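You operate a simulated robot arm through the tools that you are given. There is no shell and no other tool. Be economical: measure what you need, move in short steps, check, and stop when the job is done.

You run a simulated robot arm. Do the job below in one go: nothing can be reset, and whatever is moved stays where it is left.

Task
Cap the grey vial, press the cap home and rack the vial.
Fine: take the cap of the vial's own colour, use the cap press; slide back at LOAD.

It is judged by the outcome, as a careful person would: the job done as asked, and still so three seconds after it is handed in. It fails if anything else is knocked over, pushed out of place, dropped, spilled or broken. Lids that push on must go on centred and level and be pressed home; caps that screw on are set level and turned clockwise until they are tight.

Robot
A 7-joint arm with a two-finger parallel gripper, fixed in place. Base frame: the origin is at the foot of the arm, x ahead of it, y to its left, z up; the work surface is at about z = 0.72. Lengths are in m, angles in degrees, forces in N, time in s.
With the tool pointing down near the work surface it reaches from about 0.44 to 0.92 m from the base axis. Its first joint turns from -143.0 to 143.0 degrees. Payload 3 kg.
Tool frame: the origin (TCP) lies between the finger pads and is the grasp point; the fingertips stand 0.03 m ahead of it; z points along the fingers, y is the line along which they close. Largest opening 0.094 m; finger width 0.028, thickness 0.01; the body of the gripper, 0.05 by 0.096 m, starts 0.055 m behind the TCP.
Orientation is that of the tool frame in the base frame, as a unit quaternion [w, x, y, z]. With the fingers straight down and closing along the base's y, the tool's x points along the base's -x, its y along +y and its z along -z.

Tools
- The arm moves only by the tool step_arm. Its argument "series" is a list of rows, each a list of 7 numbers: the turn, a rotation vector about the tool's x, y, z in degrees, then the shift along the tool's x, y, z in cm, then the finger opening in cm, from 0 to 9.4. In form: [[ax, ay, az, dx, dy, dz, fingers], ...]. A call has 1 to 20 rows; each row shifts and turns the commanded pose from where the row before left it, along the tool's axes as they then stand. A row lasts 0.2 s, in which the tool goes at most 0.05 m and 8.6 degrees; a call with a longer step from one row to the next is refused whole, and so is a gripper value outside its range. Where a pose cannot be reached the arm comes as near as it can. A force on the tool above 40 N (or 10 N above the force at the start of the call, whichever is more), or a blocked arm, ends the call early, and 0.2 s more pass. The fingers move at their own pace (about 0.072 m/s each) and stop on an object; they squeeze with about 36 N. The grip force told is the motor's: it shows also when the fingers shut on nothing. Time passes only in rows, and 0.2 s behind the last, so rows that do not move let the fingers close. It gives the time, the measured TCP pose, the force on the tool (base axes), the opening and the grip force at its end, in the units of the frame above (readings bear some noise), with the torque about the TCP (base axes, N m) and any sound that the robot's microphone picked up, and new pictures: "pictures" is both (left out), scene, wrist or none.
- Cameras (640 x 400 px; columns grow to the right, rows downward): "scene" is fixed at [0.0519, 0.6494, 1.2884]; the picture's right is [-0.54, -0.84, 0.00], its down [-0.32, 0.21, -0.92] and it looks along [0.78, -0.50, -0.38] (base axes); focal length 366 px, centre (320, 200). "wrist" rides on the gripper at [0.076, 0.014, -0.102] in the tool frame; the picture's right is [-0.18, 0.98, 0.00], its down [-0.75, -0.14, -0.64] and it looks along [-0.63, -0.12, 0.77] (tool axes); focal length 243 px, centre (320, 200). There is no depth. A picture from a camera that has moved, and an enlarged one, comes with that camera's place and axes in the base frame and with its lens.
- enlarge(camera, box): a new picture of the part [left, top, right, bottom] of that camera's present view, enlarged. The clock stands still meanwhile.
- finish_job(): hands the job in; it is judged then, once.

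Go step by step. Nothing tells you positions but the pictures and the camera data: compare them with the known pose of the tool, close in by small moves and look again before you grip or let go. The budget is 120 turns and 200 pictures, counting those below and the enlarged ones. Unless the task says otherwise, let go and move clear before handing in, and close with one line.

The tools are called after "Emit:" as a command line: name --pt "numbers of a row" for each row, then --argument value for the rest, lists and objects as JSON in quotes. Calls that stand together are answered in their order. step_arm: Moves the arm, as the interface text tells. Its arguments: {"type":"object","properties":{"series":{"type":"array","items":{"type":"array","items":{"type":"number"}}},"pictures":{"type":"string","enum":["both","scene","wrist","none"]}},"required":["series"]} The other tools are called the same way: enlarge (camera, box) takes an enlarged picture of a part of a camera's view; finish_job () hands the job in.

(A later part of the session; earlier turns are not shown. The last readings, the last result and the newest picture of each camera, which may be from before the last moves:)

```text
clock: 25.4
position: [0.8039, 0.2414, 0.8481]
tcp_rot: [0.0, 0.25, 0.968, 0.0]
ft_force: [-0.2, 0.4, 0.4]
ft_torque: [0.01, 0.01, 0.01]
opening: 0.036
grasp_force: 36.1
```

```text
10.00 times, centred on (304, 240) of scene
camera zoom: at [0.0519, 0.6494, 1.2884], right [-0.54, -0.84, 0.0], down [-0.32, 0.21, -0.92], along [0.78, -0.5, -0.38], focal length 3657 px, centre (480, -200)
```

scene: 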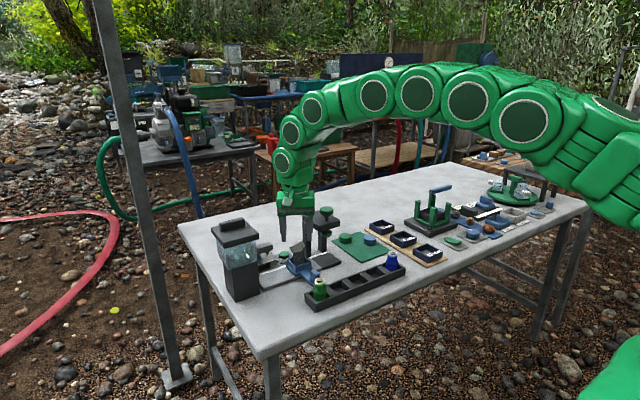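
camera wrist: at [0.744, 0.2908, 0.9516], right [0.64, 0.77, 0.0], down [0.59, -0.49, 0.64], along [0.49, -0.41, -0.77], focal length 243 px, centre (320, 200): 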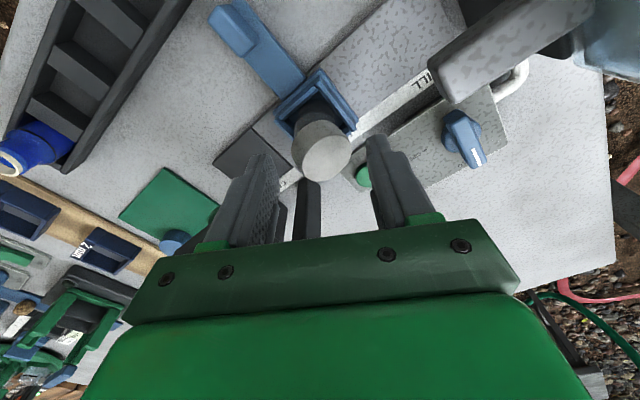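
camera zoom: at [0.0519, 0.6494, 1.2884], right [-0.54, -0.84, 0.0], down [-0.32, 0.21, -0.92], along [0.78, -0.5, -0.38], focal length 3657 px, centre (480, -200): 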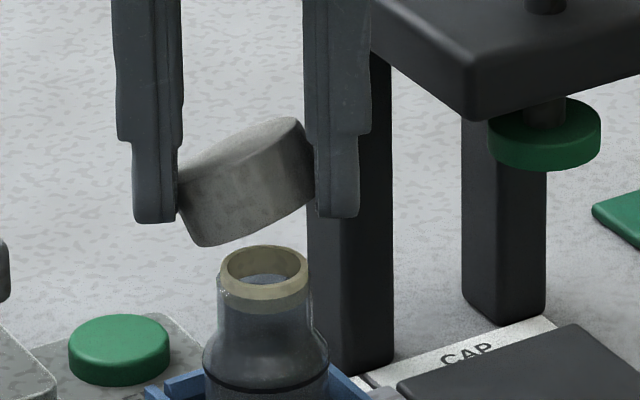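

The vial stayed put. I carry the cap over the press, rotating back, to the free spot on the mat.

Emit:
step_arm --pt "0 0 0 0 0 -5 2" --pt "0 0 0 0 0 -5 2" --pt "0 0 0 0 0 -5 2" --pt "0 0 -7.25 0 0 0 2" --pt "0 0 -7.25 0 0 0 2" --pt "0 0 -7.25 0 0 0 2" --pt "0 0 -7.25 0 0 0 2" --pt "0 0 0 1 -4.3 0 2" --pt "0 0 0 1 -4.3 0 2" --pt "0 0 0 1 -4.3 0 2" --pt "0 0 0 0.7 -4.3 0 2" --pt "0 0 0 0 -4.3 0 2" --pt "0 0 0 0 0 5 2" --pt "0 0 0 0 0 5 2" --pt "0 0 0 0 0 5 2" --pt "0 0 0 0 0 5 2" --pt "0 0 0 0 0 0 2"

Emit:
enlarge --camera "scene" --box '[330, 215, 410, 265]'

```text
clock: 29.0
position: [0.7661, 0.0261, 0.7995]
tcp_rot: [0.0, 0.0, 1.0, 0.001]
ft_force: [0.1, 0.7, -0.5]
ft_torque: [0.02, 0.01, 0.02]
opening: 0.0363
grasp_force: 35.8
camera wrist: at [0.6902, 0.0408, 0.9014], right [0.18, 0.98, 0.0], down [0.75, -0.14, 0.64], along [0.63, -0.12, -0.77], focal length 243 px, centre (320, 200)
```

scene: 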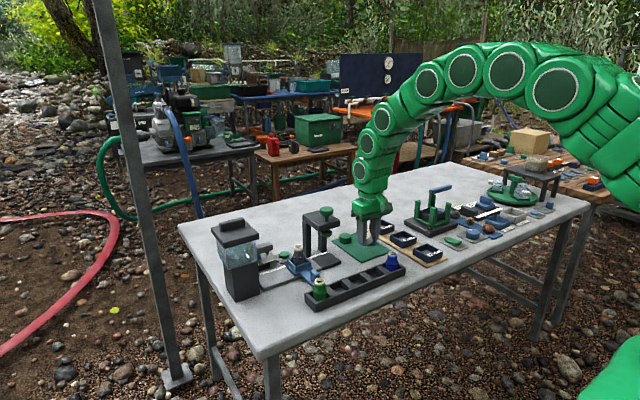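
wrist: 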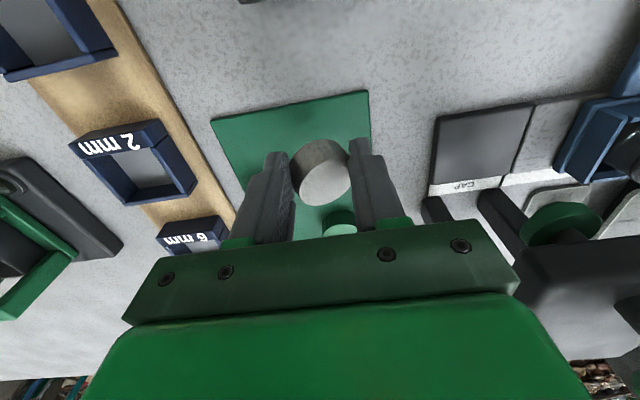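

```text
8.00 times, centred on (370, 240) of scene
camera zoom: at [0.0519, 0.6494, 1.2884], right [-0.54, -0.84, 0.0], down [-0.32, 0.21, -0.92], along [0.78, -0.5, -0.38], focal length 2926 px, centre (-80, -120)
```

zoom: 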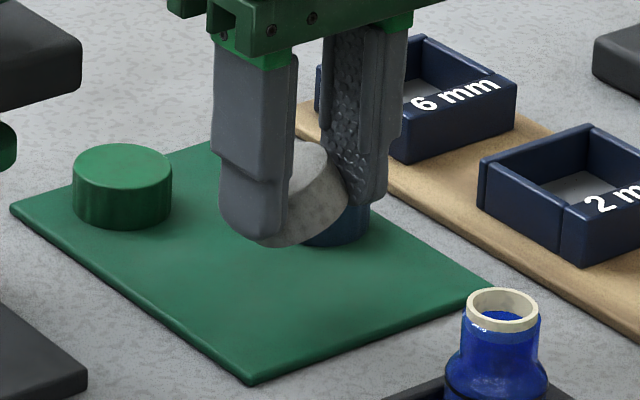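

Emit:
step_arm --pt "0 0 0 0 0 2 2" --pt "0 0 0 0 0 1.5 2" --pt "0 0 0 0 0 0.2 2" --pt "0 0 0 0 0 0.2 2" --pt "0 0 0 0 0 0 2" --pictures "none"

Emit:
enlarge --camera "scene" --box '[330, 215, 410, 265]'

```text
clock: 30.2
position: [0.767, 0.0257, 0.7607]
tcp_rot: [0.0, 0.0, 1.0, 0.0]
ft_force: [0.5, -3.5, 4.6]
ft_torque: [-0.04, -0.01, -0.03]
opening: 0.0357
grasp_force: 36.7
```

```text
8.00 times, centred on (370, 240) of scene
camera zoom: at [0.0519, 0.6494, 1.2884], right [-0.54, -0.84, 0.0], down [-0.32, 0.21, -0.92], along [0.78, -0.5, -0.38], focal length 2926 px, centre (-80, -120)
```

zoom: 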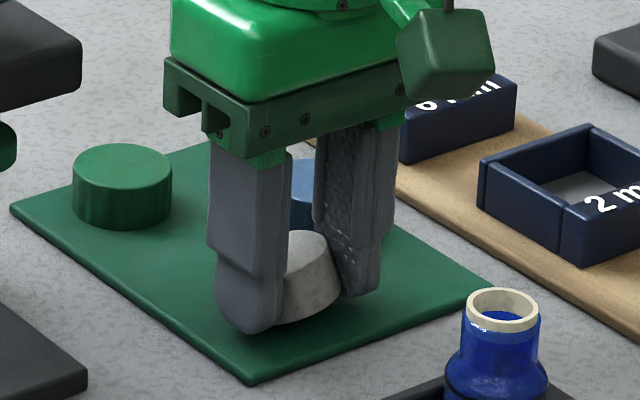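

The cap's low edge touches the mat. I press a little more to level it, then release and rise.

Emit:
step_arm --pt "0 0 0 0 0 0.2 2" --pt "0 0 0 0 0 0.2 2" --pt "0 0 0 0 0 0 3.9" --pt "0 0 0 0 0 0 4.1" --pt "0 0 0 0 0 -0.2 4.4" --pt "0 0 0 0 0 -0.2 5" --pt "0 0 0 0 0 0 6.5" --pt "0 0 0 0 0 0 6.5" --pt "0 0 0 0 0 -3 6.5" --pt "0 0 0 0 0 0 6.5"

Emit:
enlarge --camera "scene" --box '[330, 215, 410, 265]'

Emit:
enlarge --camera "wrist" --box '[240, 100, 400, 200]'

```text
clock: 32.4
position: [0.7677, 0.0242, 0.7921]
tcp_rot: [0.0, 0.0, 1.0, 0.001]
ft_force: [0.3, -0.2, -0.3]
ft_torque: [-0.02, 0.0, -0.03]
opening: 0.0651
grasp_force: 0.1
camera wrist: at [0.6917, 0.0401, 0.8927], right [0.18, 0.98, 0.0], down [0.75, -0.14, 0.64], along [0.63, -0.12, -0.77], focal length 243 px, centre (320, 200)
```

scene: 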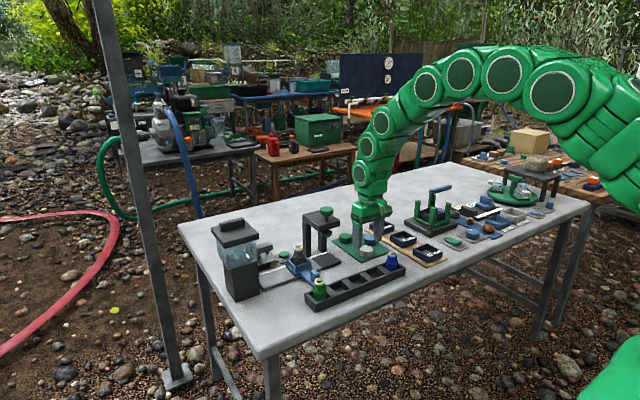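
wrist: 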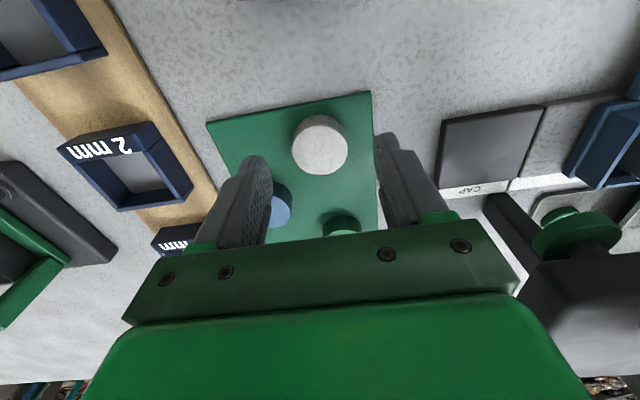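

```text
8.00 times, centred on (370, 240) of scene
camera zoom: at [0.0519, 0.6494, 1.2884], right [-0.54, -0.84, 0.0], down [-0.32, 0.21, -0.92], along [0.78, -0.5, -0.38], focal length 2926 px, centre (-80, -120)
```

zoom: 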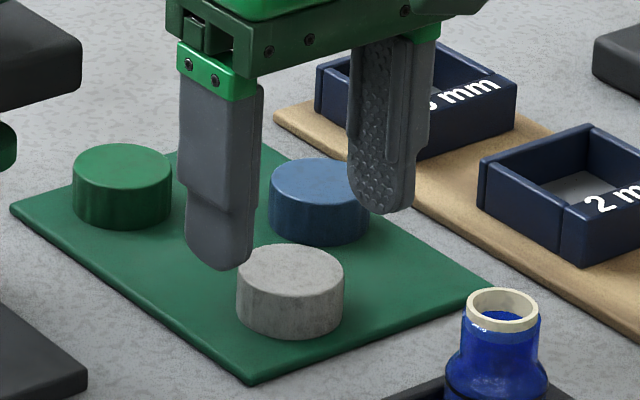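

```text
4.00 times, centred on (320, 150) of wrist
camera zoom: at [0.6917, 0.0401, 0.8927], right [0.18, 0.98, 0.0], down [0.75, -0.14, 0.64], along [0.63, -0.12, -0.77], focal length 970 px, centre (320, 400)
```

zoom: 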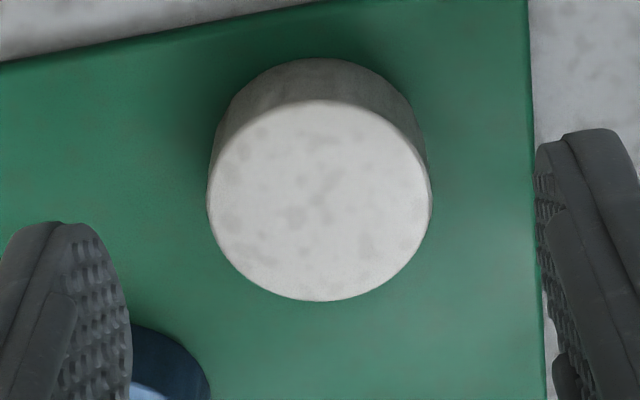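

The cap is flat again. It sits about 4.5 mm further in +x than the tool, the same bias as in the first grip. I centre on it, grip again and lift, then tilt it so the scene camera sees its underside.

Emit:
step_arm --pt "0 0 0 -0.45 0 1.5 6.5" --pt "0 0 0 0 0 1.9 6.5" --pt "0 0 0 0 0 0 5" --pt "0 0 0 0 0 0 4.2" --pt "0 0 0 0 0 0 3.5" --pt "0 0 0 0 0 0 2" --pt "0 0 0 0 0 0 2" --pictures "wrist"

Emit:
enlarge --camera "wrist" --box '[240, 100, 400, 200]'

```text
clock: 34.0
position: [0.7712, 0.0252, 0.7565]
tcp_rot: [0.0, 0.0, 1.0, 0.0]
ft_force: [-0.3, 0.2, 0.6]
ft_torque: [0.04, 0.03, 0.01]
opening: 0.0354
grasp_force: 35.8
camera wrist: at [0.6952, 0.0406, 0.8585], right [0.18, 0.98, 0.0], down [0.75, -0.14, 0.64], along [0.63, -0.12, -0.77], focal length 243 px, centre (320, 200)
```

wrist: 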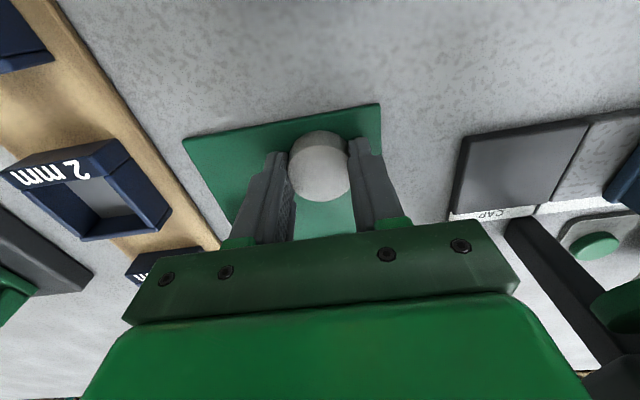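

```text
4.00 times, centred on (320, 150) of wrist
camera zoom: at [0.6952, 0.0406, 0.8585], right [0.18, 0.98, 0.0], down [0.75, -0.14, 0.64], along [0.63, -0.12, -0.77], focal length 970 px, centre (320, 400)
```

zoom: 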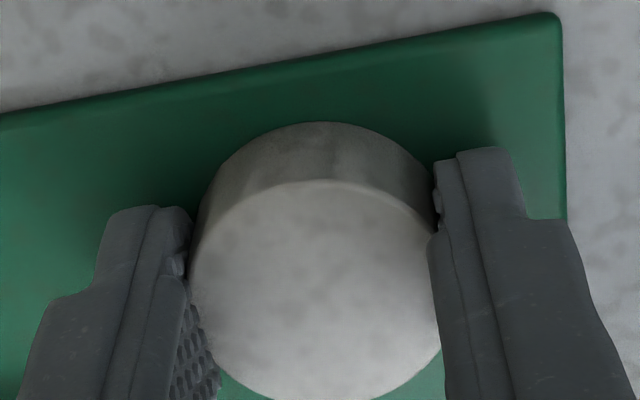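

The grip holds. I lift the cap high and tilt it toward the scene camera to see its underside, then tilt back.

Emit:
step_arm --pt "0 0 0 0 0 -3 2" --pt "0 0 0 0 0 -5 2" --pt "0 0 0 0 0 -5 2" --pt "0 0 0 0 0 -5 2" --pt "0 0 0 0 0 -5 2" --pt "0 0 0 0 0 -5 2" --pt "0 0 0 3 0 -4 2" --pt "-5.1 6.1 0 0 0 0 2" --pt "-5.1 6.1 0 0 0 0 2" --pt "-5.1 6.1 0 0 0 0 2" --pt "-5.1 6.1 0 0 0 0 2" --pt "-5.1 6.1 0 0 0 0 2" --pt "-5.1 6.1 0 0 0 0 2" --pt "0 0 0 0 0 0 2" --pt "0 0 0 0 0 0 2" --pictures "scene"

```text
clock: 37.2
position: [0.6517, 0.0524, 1.0306]
tcp_rot: [-0.286, 0.001, 0.928, 0.239]
ft_force: [-0.6, -0.2, -0.4]
ft_torque: [-0.01, 0.02, 0.02]
opening: 0.0355
grasp_force: 35.7
out of reach, approached as far as the arm can: row 10, 11, 12, 13
```

scene: 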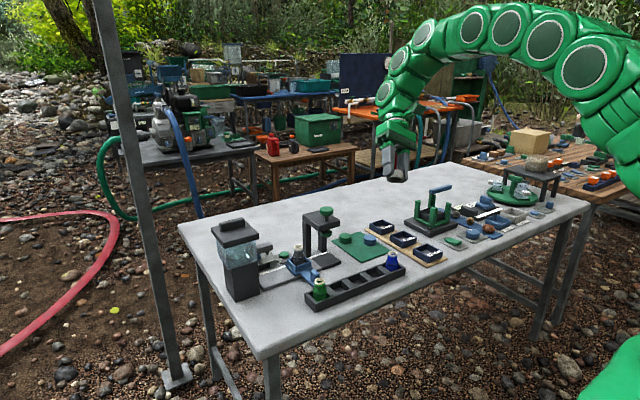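

Emit:
enlarge --camera "scene" --box '[376, 150, 424, 180]'

Emit:
enlarge --camera "scene" --box '[272, 230, 352, 280]'

```text
13.33 times, centred on (400, 165) of scene
camera zoom: at [0.0519, 0.6494, 1.2884], right [-0.54, -0.84, 0.0], down [-0.32, 0.21, -0.92], along [0.78, -0.5, -0.38], focal length 4876 px, centre (-747, 667)
```

zoom: 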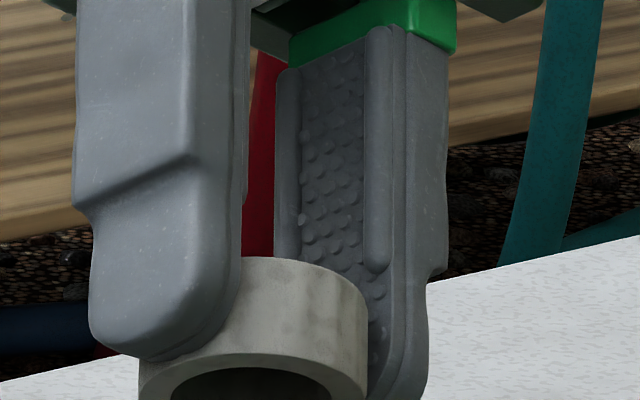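

```text
8.00 times, centred on (312, 255) of scene
camera zoom: at [0.0519, 0.6494, 1.2884], right [-0.54, -0.84, 0.0], down [-0.32, 0.21, -0.92], along [0.78, -0.5, -0.38], focal length 2926 px, centre (384, -240)
```

zoom: 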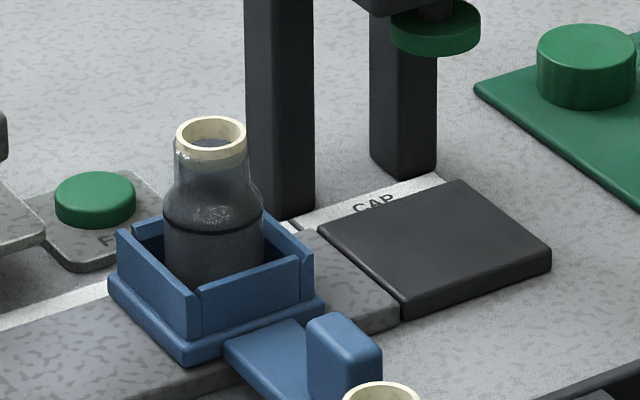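

Emit:
enlarge --camera "scene" --box '[376, 164, 424, 194]'

```text
13.33 times, centred on (400, 179) of scene
camera zoom: at [0.0519, 0.6494, 1.2884], right [-0.54, -0.84, 0.0], down [-0.32, 0.21, -0.92], along [0.78, -0.5, -0.38], focal length 4876 px, centre (-747, 480)
```

zoom: 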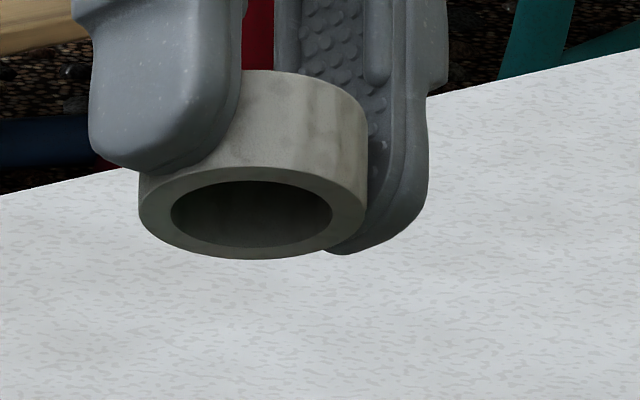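

The bore is about 26 mm for a rim of about 24 mm, so it needs centring within about 1 mm. This grip is better centred. I level the tool again and read the pose.

Emit:
step_arm --pt "5.1 -6.1 0 0 0 0 2" --pt "5.1 -6.1 0 0 0 0 2" --pt "5.1 -6.1 0 0 0 0 2" --pt "5.1 -6.1 0 0 0 0 2" --pt "5.1 -6.1 0 0 0 0 2" --pt "5.1 -6.1 0 0 0 0 2" --pt "0 0 0 0 0 0 2" --pt "0 0 0 0 0 0 2" --pictures "none"

```text
clock: 39.0
position: [0.652, 0.053, 1.031]
tcp_rot: [0.027, 0.001, 0.999, -0.022]
ft_force: [-0.4, -0.2, 0.3]
ft_torque: [0.0, -0.04, -0.02]
opening: 0.0355
grasp_force: 35.8
```

Emit:
step_arm --pt "-2.57 3.07 0 0 0 0 2" --pt "0 0 0 0 0 0 2" --pt "0 0 0 -3 3.6 0 2" --pt "0 0 0 -3 3.6 0 2" --pt "0 0 0 -3 3.6 0 2" --pt "0 0 0 -3 3.6 0 2" --pt "0 0 0 -2.8 3.8 0 2" --pt "0 0 0 0 0 4 2" --pt "0 0 0 0 0 4 2" --pt "0 0 0 0 0 4 2" --pt "0 0 0 0 0 3.5 2" --pt "0 0 0 0 0 0 2" --pt "0 0 0 0 0 0 2" --pictures "none"

Emit:
enlarge --camera "wrist" --box '[240, 80, 400, 180]'

Emit:
enlarge --camera "scene" --box '[264, 210, 344, 260]'

```text
clock: 41.8
position: [0.7996, 0.2356, 0.8749]
tcp_rot: [0.0, 0.001, 1.0, -0.001]
ft_force: [-0.1, 0.0, -0.3]
ft_torque: [-0.02, -0.03, -0.03]
opening: 0.0357
grasp_force: 36.0
```

```text
4.00 times, centred on (320, 130) of wrist
camera zoom: at [0.7243, 0.25, 0.9768], right [0.18, 0.98, 0.0], down [0.75, -0.14, 0.64], along [0.63, -0.12, -0.77], focal length 970 px, centre (320, 480)
```

zoom: 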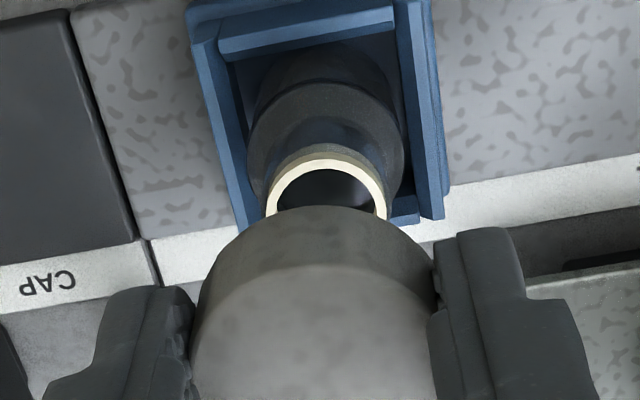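

```text
8.00 times, centred on (304, 235) of scene
camera zoom: at [0.0519, 0.6494, 1.2884], right [-0.54, -0.84, 0.0], down [-0.32, 0.21, -0.92], along [0.78, -0.5, -0.38], focal length 2926 px, centre (448, -80)
```

zoom: 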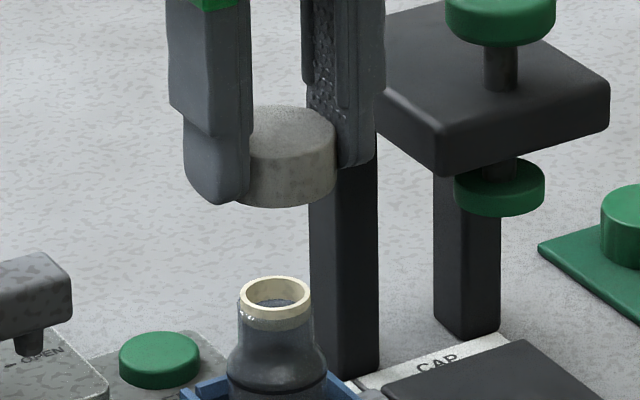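

The scene and wrist estimates disagree by 1 to 2 mm, so I take tighter crops.

Emit:
enlarge --camera "wrist" --box '[280, 110, 360, 160]'

Emit:
enlarge --camera "wrist" --box '[272, 130, 368, 190]'

Emit:
enlarge --camera "scene" --box '[284, 222, 316, 242]'

Emit:
enlarge --camera "scene" --box '[284, 238, 316, 258]'

```text
8.00 times, centred on (320, 135) of wrist
camera zoom: at [0.7243, 0.25, 0.9768], right [0.18, 0.98, 0.0], down [0.75, -0.14, 0.64], along [0.63, -0.12, -0.77], focal length 1941 px, centre (320, 720)
```

zoom: 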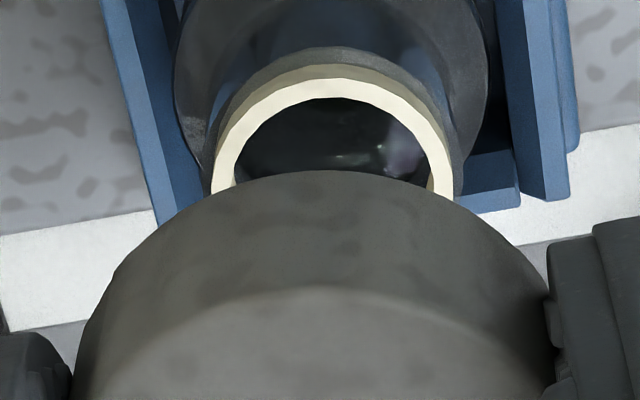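

```text
6.67 times, centred on (320, 160) of wrist
camera zoom: at [0.7243, 0.25, 0.9768], right [0.18, 0.98, 0.0], down [0.75, -0.14, 0.64], along [0.63, -0.12, -0.77], focal length 1618 px, centre (320, 467)
```

zoom: 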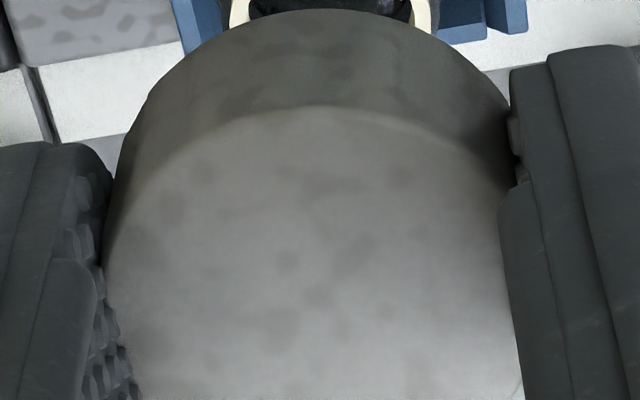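

```text
16.00 times, centred on (300, 232) of scene
camera zoom: at [0.0519, 0.6494, 1.2884], right [-0.54, -0.84, 0.0], down [-0.32, 0.21, -0.92], along [0.78, -0.5, -0.38], focal length 5851 px, centre (640, -312)
```

zoom: 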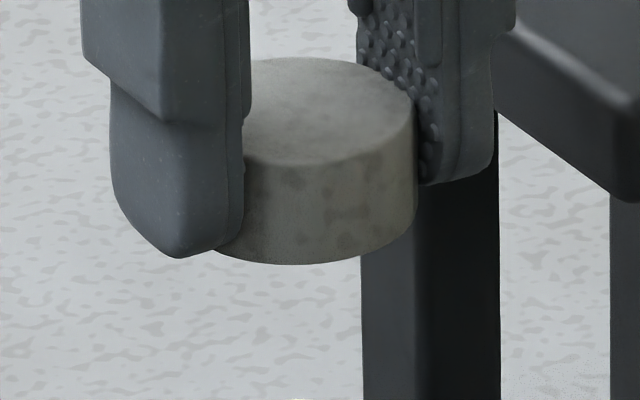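

```text
16.00 times, centred on (300, 248) of scene
camera zoom: at [0.0519, 0.6494, 1.2884], right [-0.54, -0.84, 0.0], down [-0.32, 0.21, -0.92], along [0.78, -0.5, -0.38], focal length 5851 px, centre (640, -568)
```

zoom: 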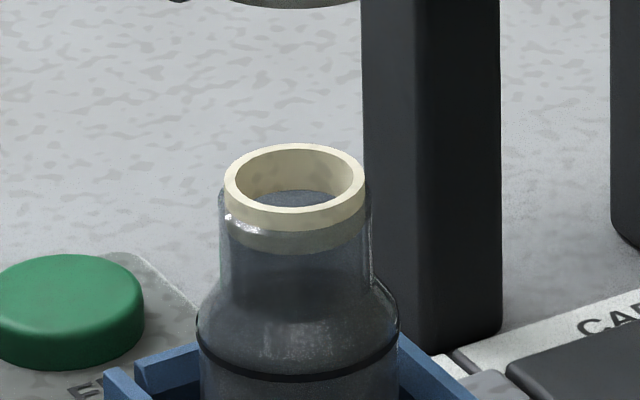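

Combining the views, the cap must move +3.2 mm in x and +0.2 mm in y. I apply that and lower to just above the rim.

Emit:
step_arm --pt "0 0 0 -0.32 0.02 1 2" --pt "0 0 0 0 0 1.2 2" --pt "0 0 0 0 0 1 2" --pt "0 0 0 0 0 0 2" --pt "0 0 0 0 0 0 2" --pictures "none"

Emit:
enlarge --camera "wrist" --box '[280, 110, 360, 160]'

Emit:
enlarge --camera "scene" --box '[280, 232, 320, 257]'

```text
clock: 43.0
position: [0.8036, 0.2347, 0.8429]
tcp_rot: [-0.001, -0.001, 1.0, -0.001]
ft_force: [-0.4, -0.4, 0.0]
ft_torque: [0.01, 0.01, -0.01]
opening: 0.0354
grasp_force: 36.0
```

```text
8.00 times, centred on (320, 135) of wrist
camera zoom: at [0.727, 0.2495, 0.9457], right [0.18, 0.98, 0.0], down [0.75, -0.14, 0.64], along [0.63, -0.12, -0.77], focal length 1941 px, centre (320, 720)
```

zoom: 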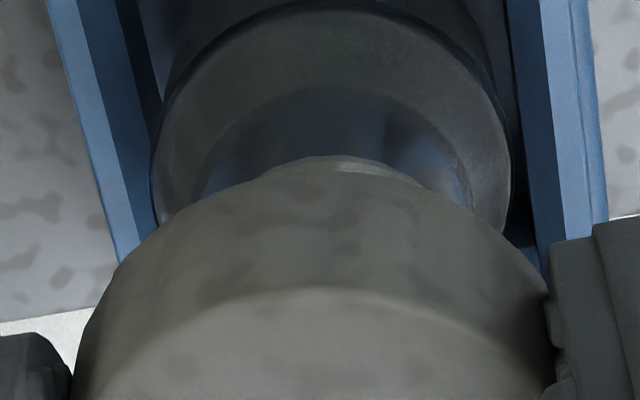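

```text
16.00 times, centred on (300, 244) of scene
camera zoom: at [0.0519, 0.6494, 1.2884], right [-0.54, -0.84, 0.0], down [-0.32, 0.21, -0.92], along [0.78, -0.5, -0.38], focal length 5851 px, centre (640, -512)
```

zoom: 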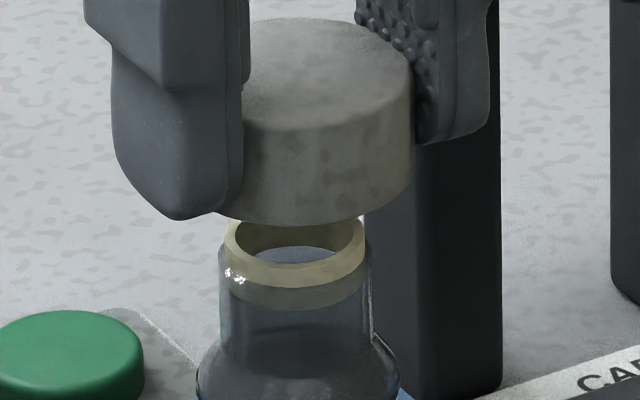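

Nearly aligned; a last shift of 0.6 mm in +y. Then I lower in small steps.

Emit:
step_arm --pt "0 0 0 0 0.06 0.2 2" --pt "0 0 0 0 0 0.2 2" --pt "0 0 0 0 0 0.2 2" --pt "0 0 0 0 0 0.2 2" --pt "0 0 0 0 0 0 2" --pt "0 0 0 0 0 0 2" --pictures "none"

Emit:
enlarge --camera "scene" --box '[280, 232, 320, 257]'

Emit:
enlarge --camera "wrist" --box '[272, 110, 368, 170]'

```text
clock: 44.4
position: [0.8036, 0.2355, 0.8364]
tcp_rot: [0.0, 0.0, 1.0, 0.0]
ft_force: [-0.1, 0.5, 0.1]
ft_torque: [0.05, 0.0, 0.05]
opening: 0.0354
grasp_force: 35.6
```

```text
16.00 times, centred on (300, 244) of scene
camera zoom: at [0.0519, 0.6494, 1.2884], right [-0.54, -0.84, 0.0], down [-0.32, 0.21, -0.92], along [0.78, -0.5, -0.38], focal length 5851 px, centre (640, -512)
```

zoom: 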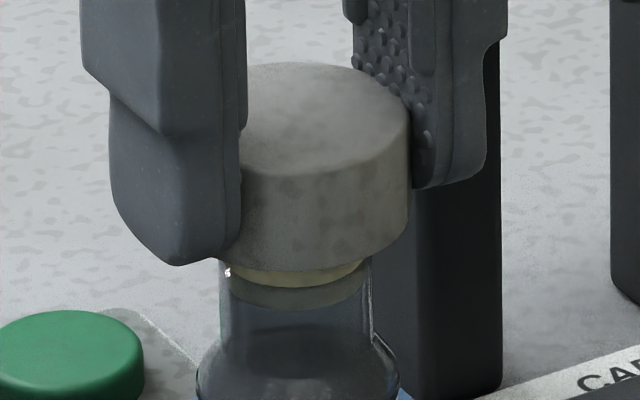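

```text
6.67 times, centred on (320, 140) of wrist
camera zoom: at [0.7274, 0.25, 0.9372], right [0.18, 0.98, 0.0], down [0.75, -0.14, 0.64], along [0.63, -0.12, -0.77], focal length 1618 px, centre (320, 600)
```

zoom: 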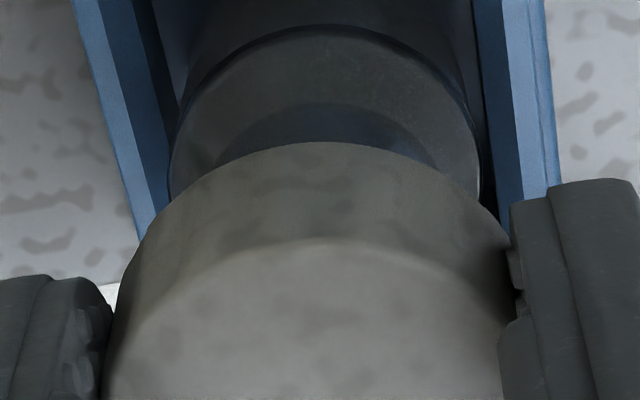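

Well aligned in both views. I continue down in small steps.

Emit:
step_arm --pt "0 0 0 0 0 0.2 2" --pt "0 0 0 0 0 0.2 2" --pt "0 0 0 0 0 0.2 2" --pt "0 0 0 0 0 0 2" --pictures "none"

Emit:
step_arm --pt "0 0 0 0 0 0.1 2" --pt "0 0 0 0 0 0.1 2" --pt "0 0 0 0 0 0.1 2" --pt "0 0 0 0 0 0 2" --pictures "none"

Emit:
enlarge --camera "scene" --box '[280, 232, 320, 257]'

```text
clock: 45.4
position: [0.8038, 0.2335, 0.83]
tcp_rot: [0.0, 0.0, 1.0, 0.0]
ft_force: [-0.7, -0.4, 0.0]
ft_torque: [-0.03, 0.01, 0.0]
opening: 0.0353
grasp_force: 35.5
```

```text
clock: 46.4
position: [0.8039, 0.234, 0.826]
tcp_rot: [-0.001, -0.001, 1.0, 0.0]
ft_force: [-0.2, 0.1, 1.2]
ft_torque: [0.01, 0.0, -0.02]
opening: 0.0356
grasp_force: 36.0
```

```text
16.00 times, centred on (300, 244) of scene
camera zoom: at [0.0519, 0.6494, 1.2884], right [-0.54, -0.84, 0.0], down [-0.32, 0.21, -0.92], along [0.78, -0.5, -0.38], focal length 5851 px, centre (640, -512)
```

zoom: 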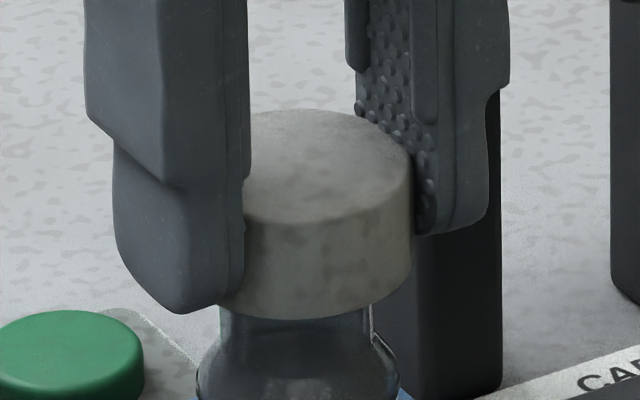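

This passed the earlier blocking height without force. I continue down until contact.

Emit:
step_arm --pt "0 0 0 0 0 0.1 2" --pt "0 0 0 0 0 0.1 2" --pt "0 0 0 0 0 0 2" --pictures "none"

Emit:
step_arm --pt "0 0 0 0 0 0.1 2" --pt "0 0 0 0 0 0.1 2" --pt "0 0 0 0 0 0 2" --pictures "none"

Emit:
enlarge --camera "scene" --box '[280, 232, 320, 257]'

```text
clock: 47.2
position: [0.8033, 0.2334, 0.8253]
tcp_rot: [0.0, 0.0, 1.0, 0.0]
ft_force: [-0.7, 0.7, -0.1]
ft_torque: [-0.04, 0.04, -0.01]
opening: 0.0351
grasp_force: 36.1
```

```text
clock: 48.0
position: [0.8037, 0.2335, 0.8219]
tcp_rot: [-0.001, -0.001, 1.0, -0.001]
ft_force: [0.7, -0.4, 0.0]
ft_torque: [-0.01, -0.01, -0.01]
opening: 0.0354
grasp_force: 35.4
```

```text
16.00 times, centred on (300, 244) of scene
camera zoom: at [0.0519, 0.6494, 1.2884], right [-0.54, -0.84, 0.0], down [-0.32, 0.21, -0.92], along [0.78, -0.5, -0.38], focal length 5851 px, centre (640, -512)
```

zoom: 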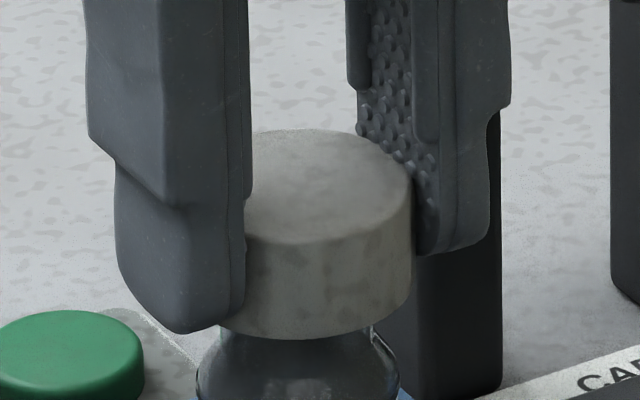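

Emit:
step_arm --pt "0 0 0 0 0 0.1 2" --pt "0 0 0 0 0 0.1 2" --pt "0 0 0 0 0 0 2" --pictures "none"

Emit:
step_arm --pt "0 0 0 0 0 0.1 2" --pt "0 0 0 0 0 0.1 2" --pt "0 0 0 0 0 0 2" --pictures "none"

Emit:
enlarge --camera "scene" --box '[280, 232, 320, 257]'

```text
clock: 48.8
position: [0.8035, 0.2336, 0.8209]
tcp_rot: [-0.001, 0.0, 1.0, -0.001]
ft_force: [0.0, -0.4, -0.4]
ft_torque: [-0.01, -0.01, -0.04]
opening: 0.0355
grasp_force: 35.9
```

```text
clock: 49.6
position: [0.8026, 0.2336, 0.8176]
tcp_rot: [0.0, 0.0, 1.0, -0.001]
ft_force: [0.5, -0.3, -0.3]
ft_torque: [0.0, -0.01, 0.0]
opening: 0.0353
grasp_force: 35.9
```

```text
16.00 times, centred on (300, 244) of scene
camera zoom: at [0.0519, 0.6494, 1.2884], right [-0.54, -0.84, 0.0], down [-0.32, 0.21, -0.92], along [0.78, -0.5, -0.38], focal length 5851 px, centre (640, -512)
```

zoom: 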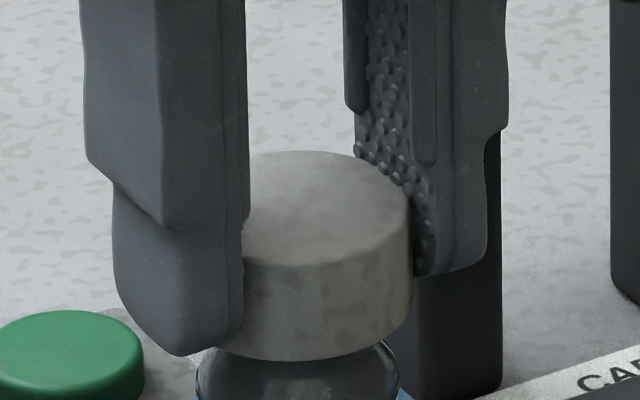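

Emit:
step_arm --pt "0 0 0 0 0 0.1 2" --pt "0 0 0 0 0 0.1 2" --pt "0 0 0 0 0 0 2" --pictures "none"

Emit:
step_arm --pt "0 0 0 0 0 0.1 2" --pt "0 0 0 0 0 0 2" --pictures "none"

Emit:
enlarge --camera "scene" --box '[280, 237, 320, 262]'

```text
clock: 50.4
position: [0.8033, 0.2345, 0.8164]
tcp_rot: [0.0, 0.0, 1.0, 0.0]
ft_force: [0.3, 0.5, 0.5]
ft_torque: [0.02, 0.01, -0.02]
opening: 0.0353
grasp_force: 36.2
```

```text
clock: 51.0
position: [0.804, 0.2348, 0.8136]
tcp_rot: [0.0, 0.0, 1.0, 0.0]
ft_force: [0.5, -0.6, 0.2]
ft_torque: [-0.01, 0.03, -0.03]
opening: 0.0355
grasp_force: 36.0
```

```text
16.00 times, centred on (300, 250) of scene
camera zoom: at [0.0519, 0.6494, 1.2884], right [-0.54, -0.84, 0.0], down [-0.32, 0.21, -0.92], along [0.78, -0.5, -0.38], focal length 5851 px, centre (640, -592)
```

zoom: 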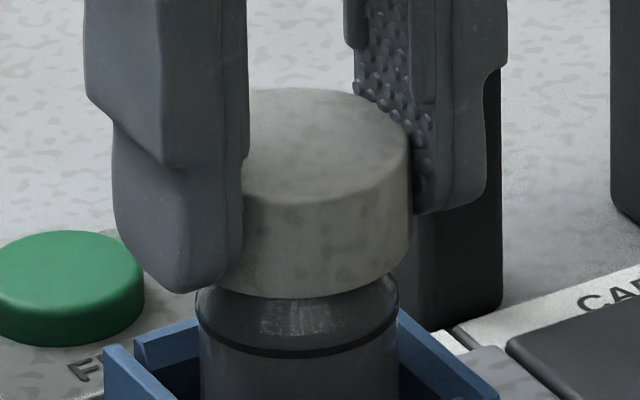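

Still free. The cap top is about 4 mm above the old rim height, so I continue.

Emit:
step_arm --pt "0 0 0 0 0 0.1 2" --pt "0 0 0 0 0 0 2" --pictures "none"

Emit:
step_arm --pt "0 0 0 0 0 0.1 2" --pt "0 0 0 0 0 0 2" --pictures "none"

Emit:
step_arm --pt "0 0 0 0 0 0.1 2" --pt "0 0 0 0 0 0 2" --pictures "none"

Emit:
enlarge --camera "scene" --box '[280, 237, 320, 262]'

```text
clock: 51.6
position: [0.803, 0.2348, 0.8132]
tcp_rot: [-0.001, 0.0, 1.0, 0.0]
ft_force: [0.2, 0.6, 1.0]
ft_torque: [-0.03, 0.02, 0.03]
opening: 0.0353
grasp_force: 35.8
```

```text
clock: 52.2
position: [0.8037, 0.2328, 0.8141]
tcp_rot: [0.0, 0.001, 1.0, 0.0]
ft_force: [0.1, 0.3, 0.6]
ft_torque: [-0.02, 0.0, -0.02]
opening: 0.0355
grasp_force: 36.4
```

```text
clock: 52.8
position: [0.8032, 0.2341, 0.8121]
tcp_rot: [0.0, 0.0, 1.0, 0.0]
ft_force: [-3.2, 0.5, 8.8]
ft_torque: [-0.03, 0.13, -0.01]
opening: 0.0354
grasp_force: 36.0
heard: snap
```

```text
16.00 times, centred on (300, 250) of scene
camera zoom: at [0.0519, 0.6494, 1.2884], right [-0.54, -0.84, 0.0], down [-0.32, 0.21, -0.92], along [0.78, -0.5, -0.38], focal length 5851 px, centre (640, -592)
```

zoom: 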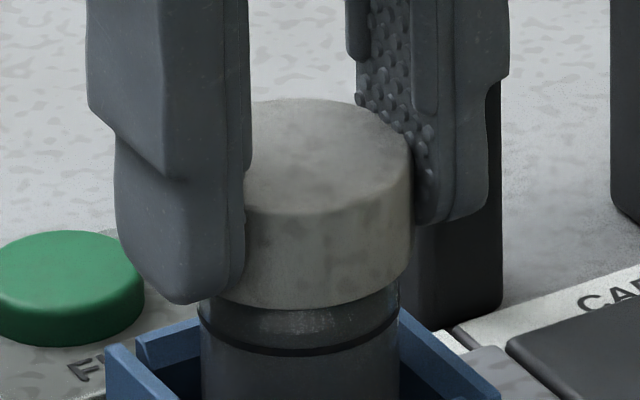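

A snap was heard with about 9 N, so the cap has caught on the vial. I ease off, release slowly, rise and inspect.

Emit:
step_arm --pt "0 0 0 0 0 -0.1 2" --pt "0 0 0 0 0 0 3.7" --pt "0 0 0 0 0 0 4" --pt "0 0 0 0 0 0 4.6" --pt "0 0 0 0 0 0 5.4" --pt "0 0 0 0 0 0 5.4" --pt "0 0 0 0 0 -2 5.4" --pt "0 0 0 0 0 -4 5.4" --pt "0 0 0 0 0 -4 5.4" --pt "0 0 0 0 0 0 5.4" --pictures "wrist"

Emit:
enlarge --camera "scene" --box '[272, 232, 336, 272]'

Emit:
enlarge --camera "wrist" --box '[180, 0, 500, 200]'

```text
clock: 55.0
position: [0.8061, 0.236, 0.9138]
tcp_rot: [0.0, 0.001, 1.0, 0.0]
ft_force: [-0.6, 0.2, -0.3]
ft_torque: [-0.02, -0.03, 0.03]
opening: 0.0541
grasp_force: 0.1
camera wrist: at [0.73, 0.2516, 1.0154], right [0.18, 0.98, 0.0], down [0.75, -0.14, 0.64], along [0.63, -0.12, -0.77], focal length 243 px, centre (320, 200)
```

wrist: 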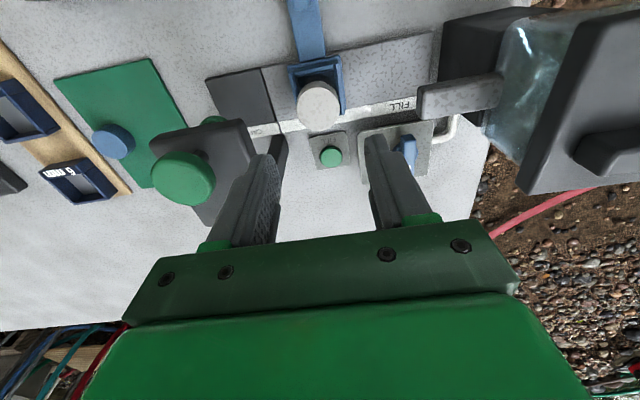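

```text
10.00 times, centred on (304, 252) of scene
camera zoom: at [0.0519, 0.6494, 1.2884], right [-0.54, -0.84, 0.0], down [-0.32, 0.21, -0.92], along [0.78, -0.5, -0.38], focal length 3657 px, centre (480, -320)
```

zoom: 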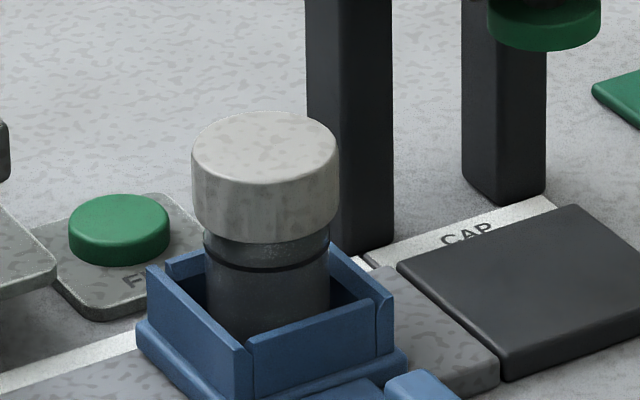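

```text
2.00 times, centred on (340, 100) of wrist
camera zoom: at [0.73, 0.2516, 1.0154], right [0.18, 0.98, 0.0], down [0.75, -0.14, 0.64], along [0.63, -0.12, -0.77], focal length 485 px, centre (280, 400)
```

zoom: 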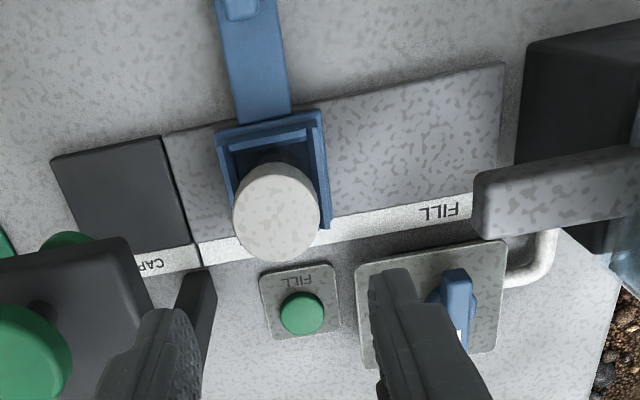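

The cap sits level on the vial. The slide runs along y, and CAP is at about y = 0.15. Next I move above the slide's upright handle near (0.718, 0.236).

Emit:
step_arm --pt "0 0 0 4.3 0 0 5.4" --pt "0 0 0 4.3 0 0 5.4" --pt "0 0 0 0 0 3 5.4" --pt "0 0 0 0 0 3 5.4" --pt "0 0 0 0 0 0 5.4"

Emit:
enlarge --camera "wrist" --box '[200, 50, 440, 200]'

Emit:
enlarge --camera "scene" --box '[260, 225, 356, 285]'

```text
clock: 56.2
position: [0.7197, 0.233, 0.8526]
tcp_rot: [0.0, 0.0, 1.0, 0.0]
ft_force: [0.4, 0.2, 0.7]
ft_torque: [-0.03, -0.04, -0.01]
opening: 0.0542
grasp_force: 0.0
camera wrist: at [0.6428, 0.2488, 0.9556], right [0.18, 0.98, 0.0], down [0.75, -0.14, 0.64], along [0.63, -0.12, -0.77], focal length 243 px, centre (320, 200)
```

scene: 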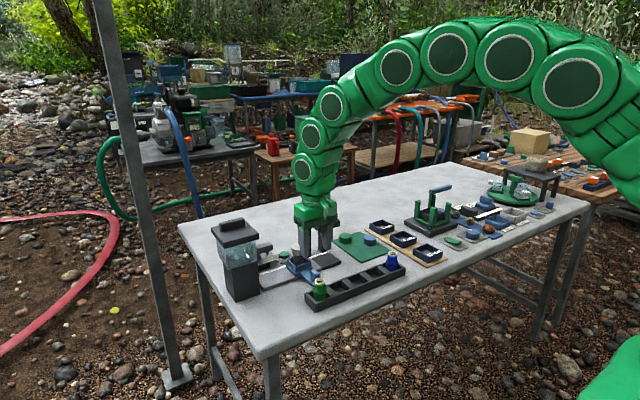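
wrist: 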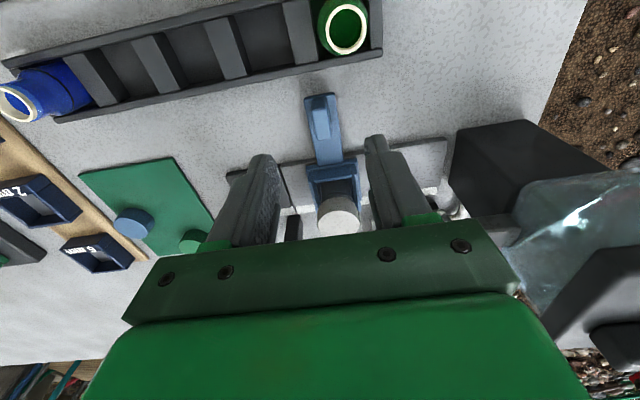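

```text
2.67 times, centred on (320, 125) of wrist
camera zoom: at [0.6428, 0.2488, 0.9556], right [0.18, 0.98, 0.0], down [0.75, -0.14, 0.64], along [0.63, -0.12, -0.77], focal length 647 px, centre (320, 400)
```

zoom: 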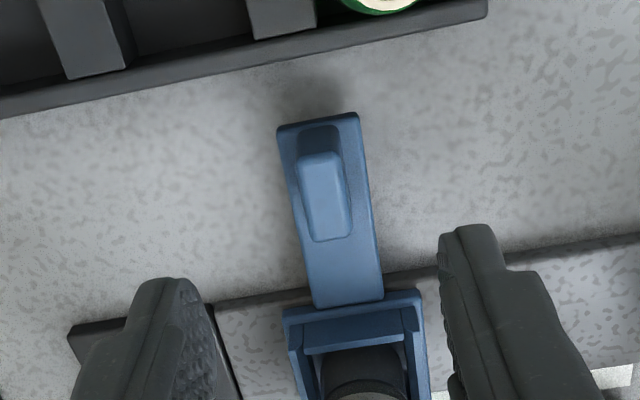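

```text
6.67 times, centred on (308, 255) of scene
camera zoom: at [0.0519, 0.6494, 1.2884], right [-0.54, -0.84, 0.0], down [-0.32, 0.21, -0.92], along [0.78, -0.5, -0.38], focal length 2438 px, centre (400, -167)
```

zoom: 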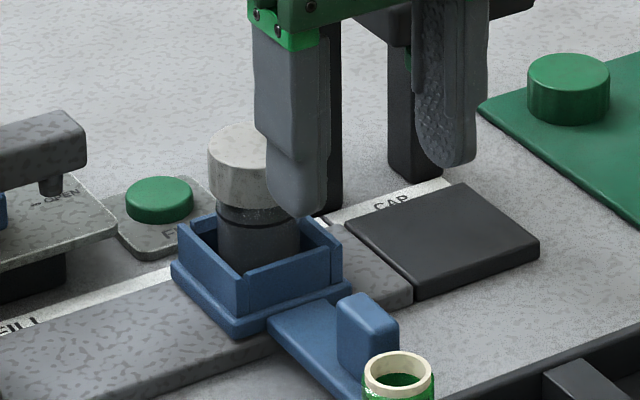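

The handle top is at about (0.717, 0.2365, 0.775). I lower to z 0.78 and close on it.

Emit:
step_arm --pt "0 0 0 0.25 0.2 3 5" --pt "0 0 0 0 0 3 5" --pt "0 0 0 0 0 1.2 5" --pt "0 0 0 0 0 0 5"

Emit:
enlarge --camera "wrist" --box '[200, 80, 440, 230]'

Emit:
enlarge --camera "scene" --box '[260, 230, 356, 290]'

```text
clock: 57.2
position: [0.7152, 0.2368, 0.7795]
tcp_rot: [-0.001, 0.001, 1.0, 0.0]
ft_force: [-0.1, -0.3, -1.0]
ft_torque: [-0.02, 0.01, 0.01]
opening: 0.0498
grasp_force: 0.1
camera wrist: at [0.6403, 0.2519, 0.8824], right [0.18, 0.98, 0.0], down [0.75, -0.14, 0.64], along [0.63, -0.12, -0.77], focal length 243 px, centre (320, 200)
```

scene: 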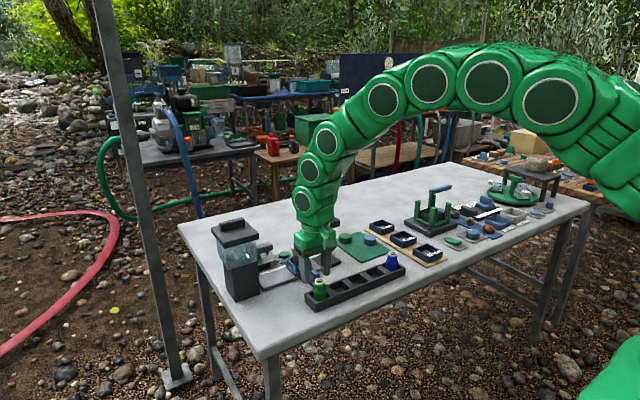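
wrist: 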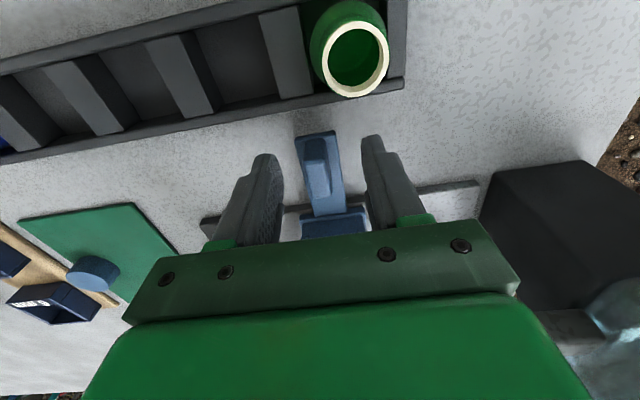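

```text
2.67 times, centred on (320, 155) of wrist
camera zoom: at [0.6403, 0.2519, 0.8824], right [0.18, 0.98, 0.0], down [0.75, -0.14, 0.64], along [0.63, -0.12, -0.77], focal length 647 px, centre (320, 320)
```

zoom: 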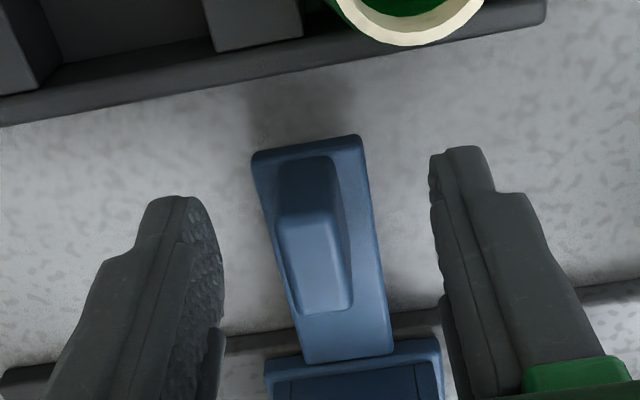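

```text
6.67 times, centred on (308, 260) of scene
camera zoom: at [0.0519, 0.6494, 1.2884], right [-0.54, -0.84, 0.0], down [-0.32, 0.21, -0.92], along [0.78, -0.5, -0.38], focal length 2438 px, centre (400, -200)
```

zoom: 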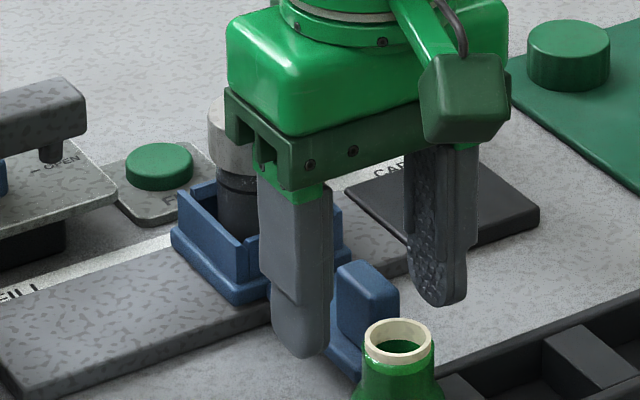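

Aligned. I close slowly on the handle.

Emit:
step_arm --pt "0 0 0 0 0 0.3 4" --pt "0 0 0 0 0 0 3" --pt "0 0 0 0 0 0 2.4" --pt "0 0 0 0 0 0 2.0" --pt "0 0 0 0 0 0 1.6" --pt "0 0 0 0 0 0 1.2" --pt "0 0 0 0 0 0 0.8" --pt "0 0 0 0 0 0 0.8" --pictures "none"

Emit:
enlarge --camera "wrist" --box '[200, 80, 440, 230]'

```text
clock: 59.0
position: [0.7158, 0.2359, 0.7777]
tcp_rot: [0.0, 0.0, 1.0, 0.0]
ft_force: [-0.3, -2.1, 0.2]
ft_torque: [-0.04, 0.01, 0.04]
opening: 0.0133
grasp_force: 45.3
```

```text
2.67 times, centred on (320, 155) of wrist
camera zoom: at [0.64, 0.2516, 0.8797], right [0.18, 0.98, 0.0], down [0.75, -0.14, 0.64], along [0.63, -0.12, -0.77], focal length 647 px, centre (320, 320)
```

zoom: 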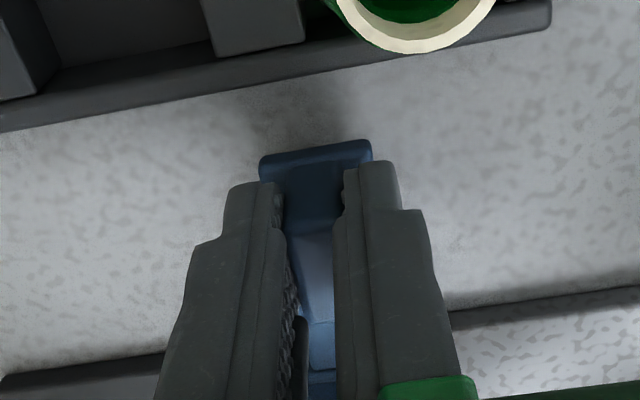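

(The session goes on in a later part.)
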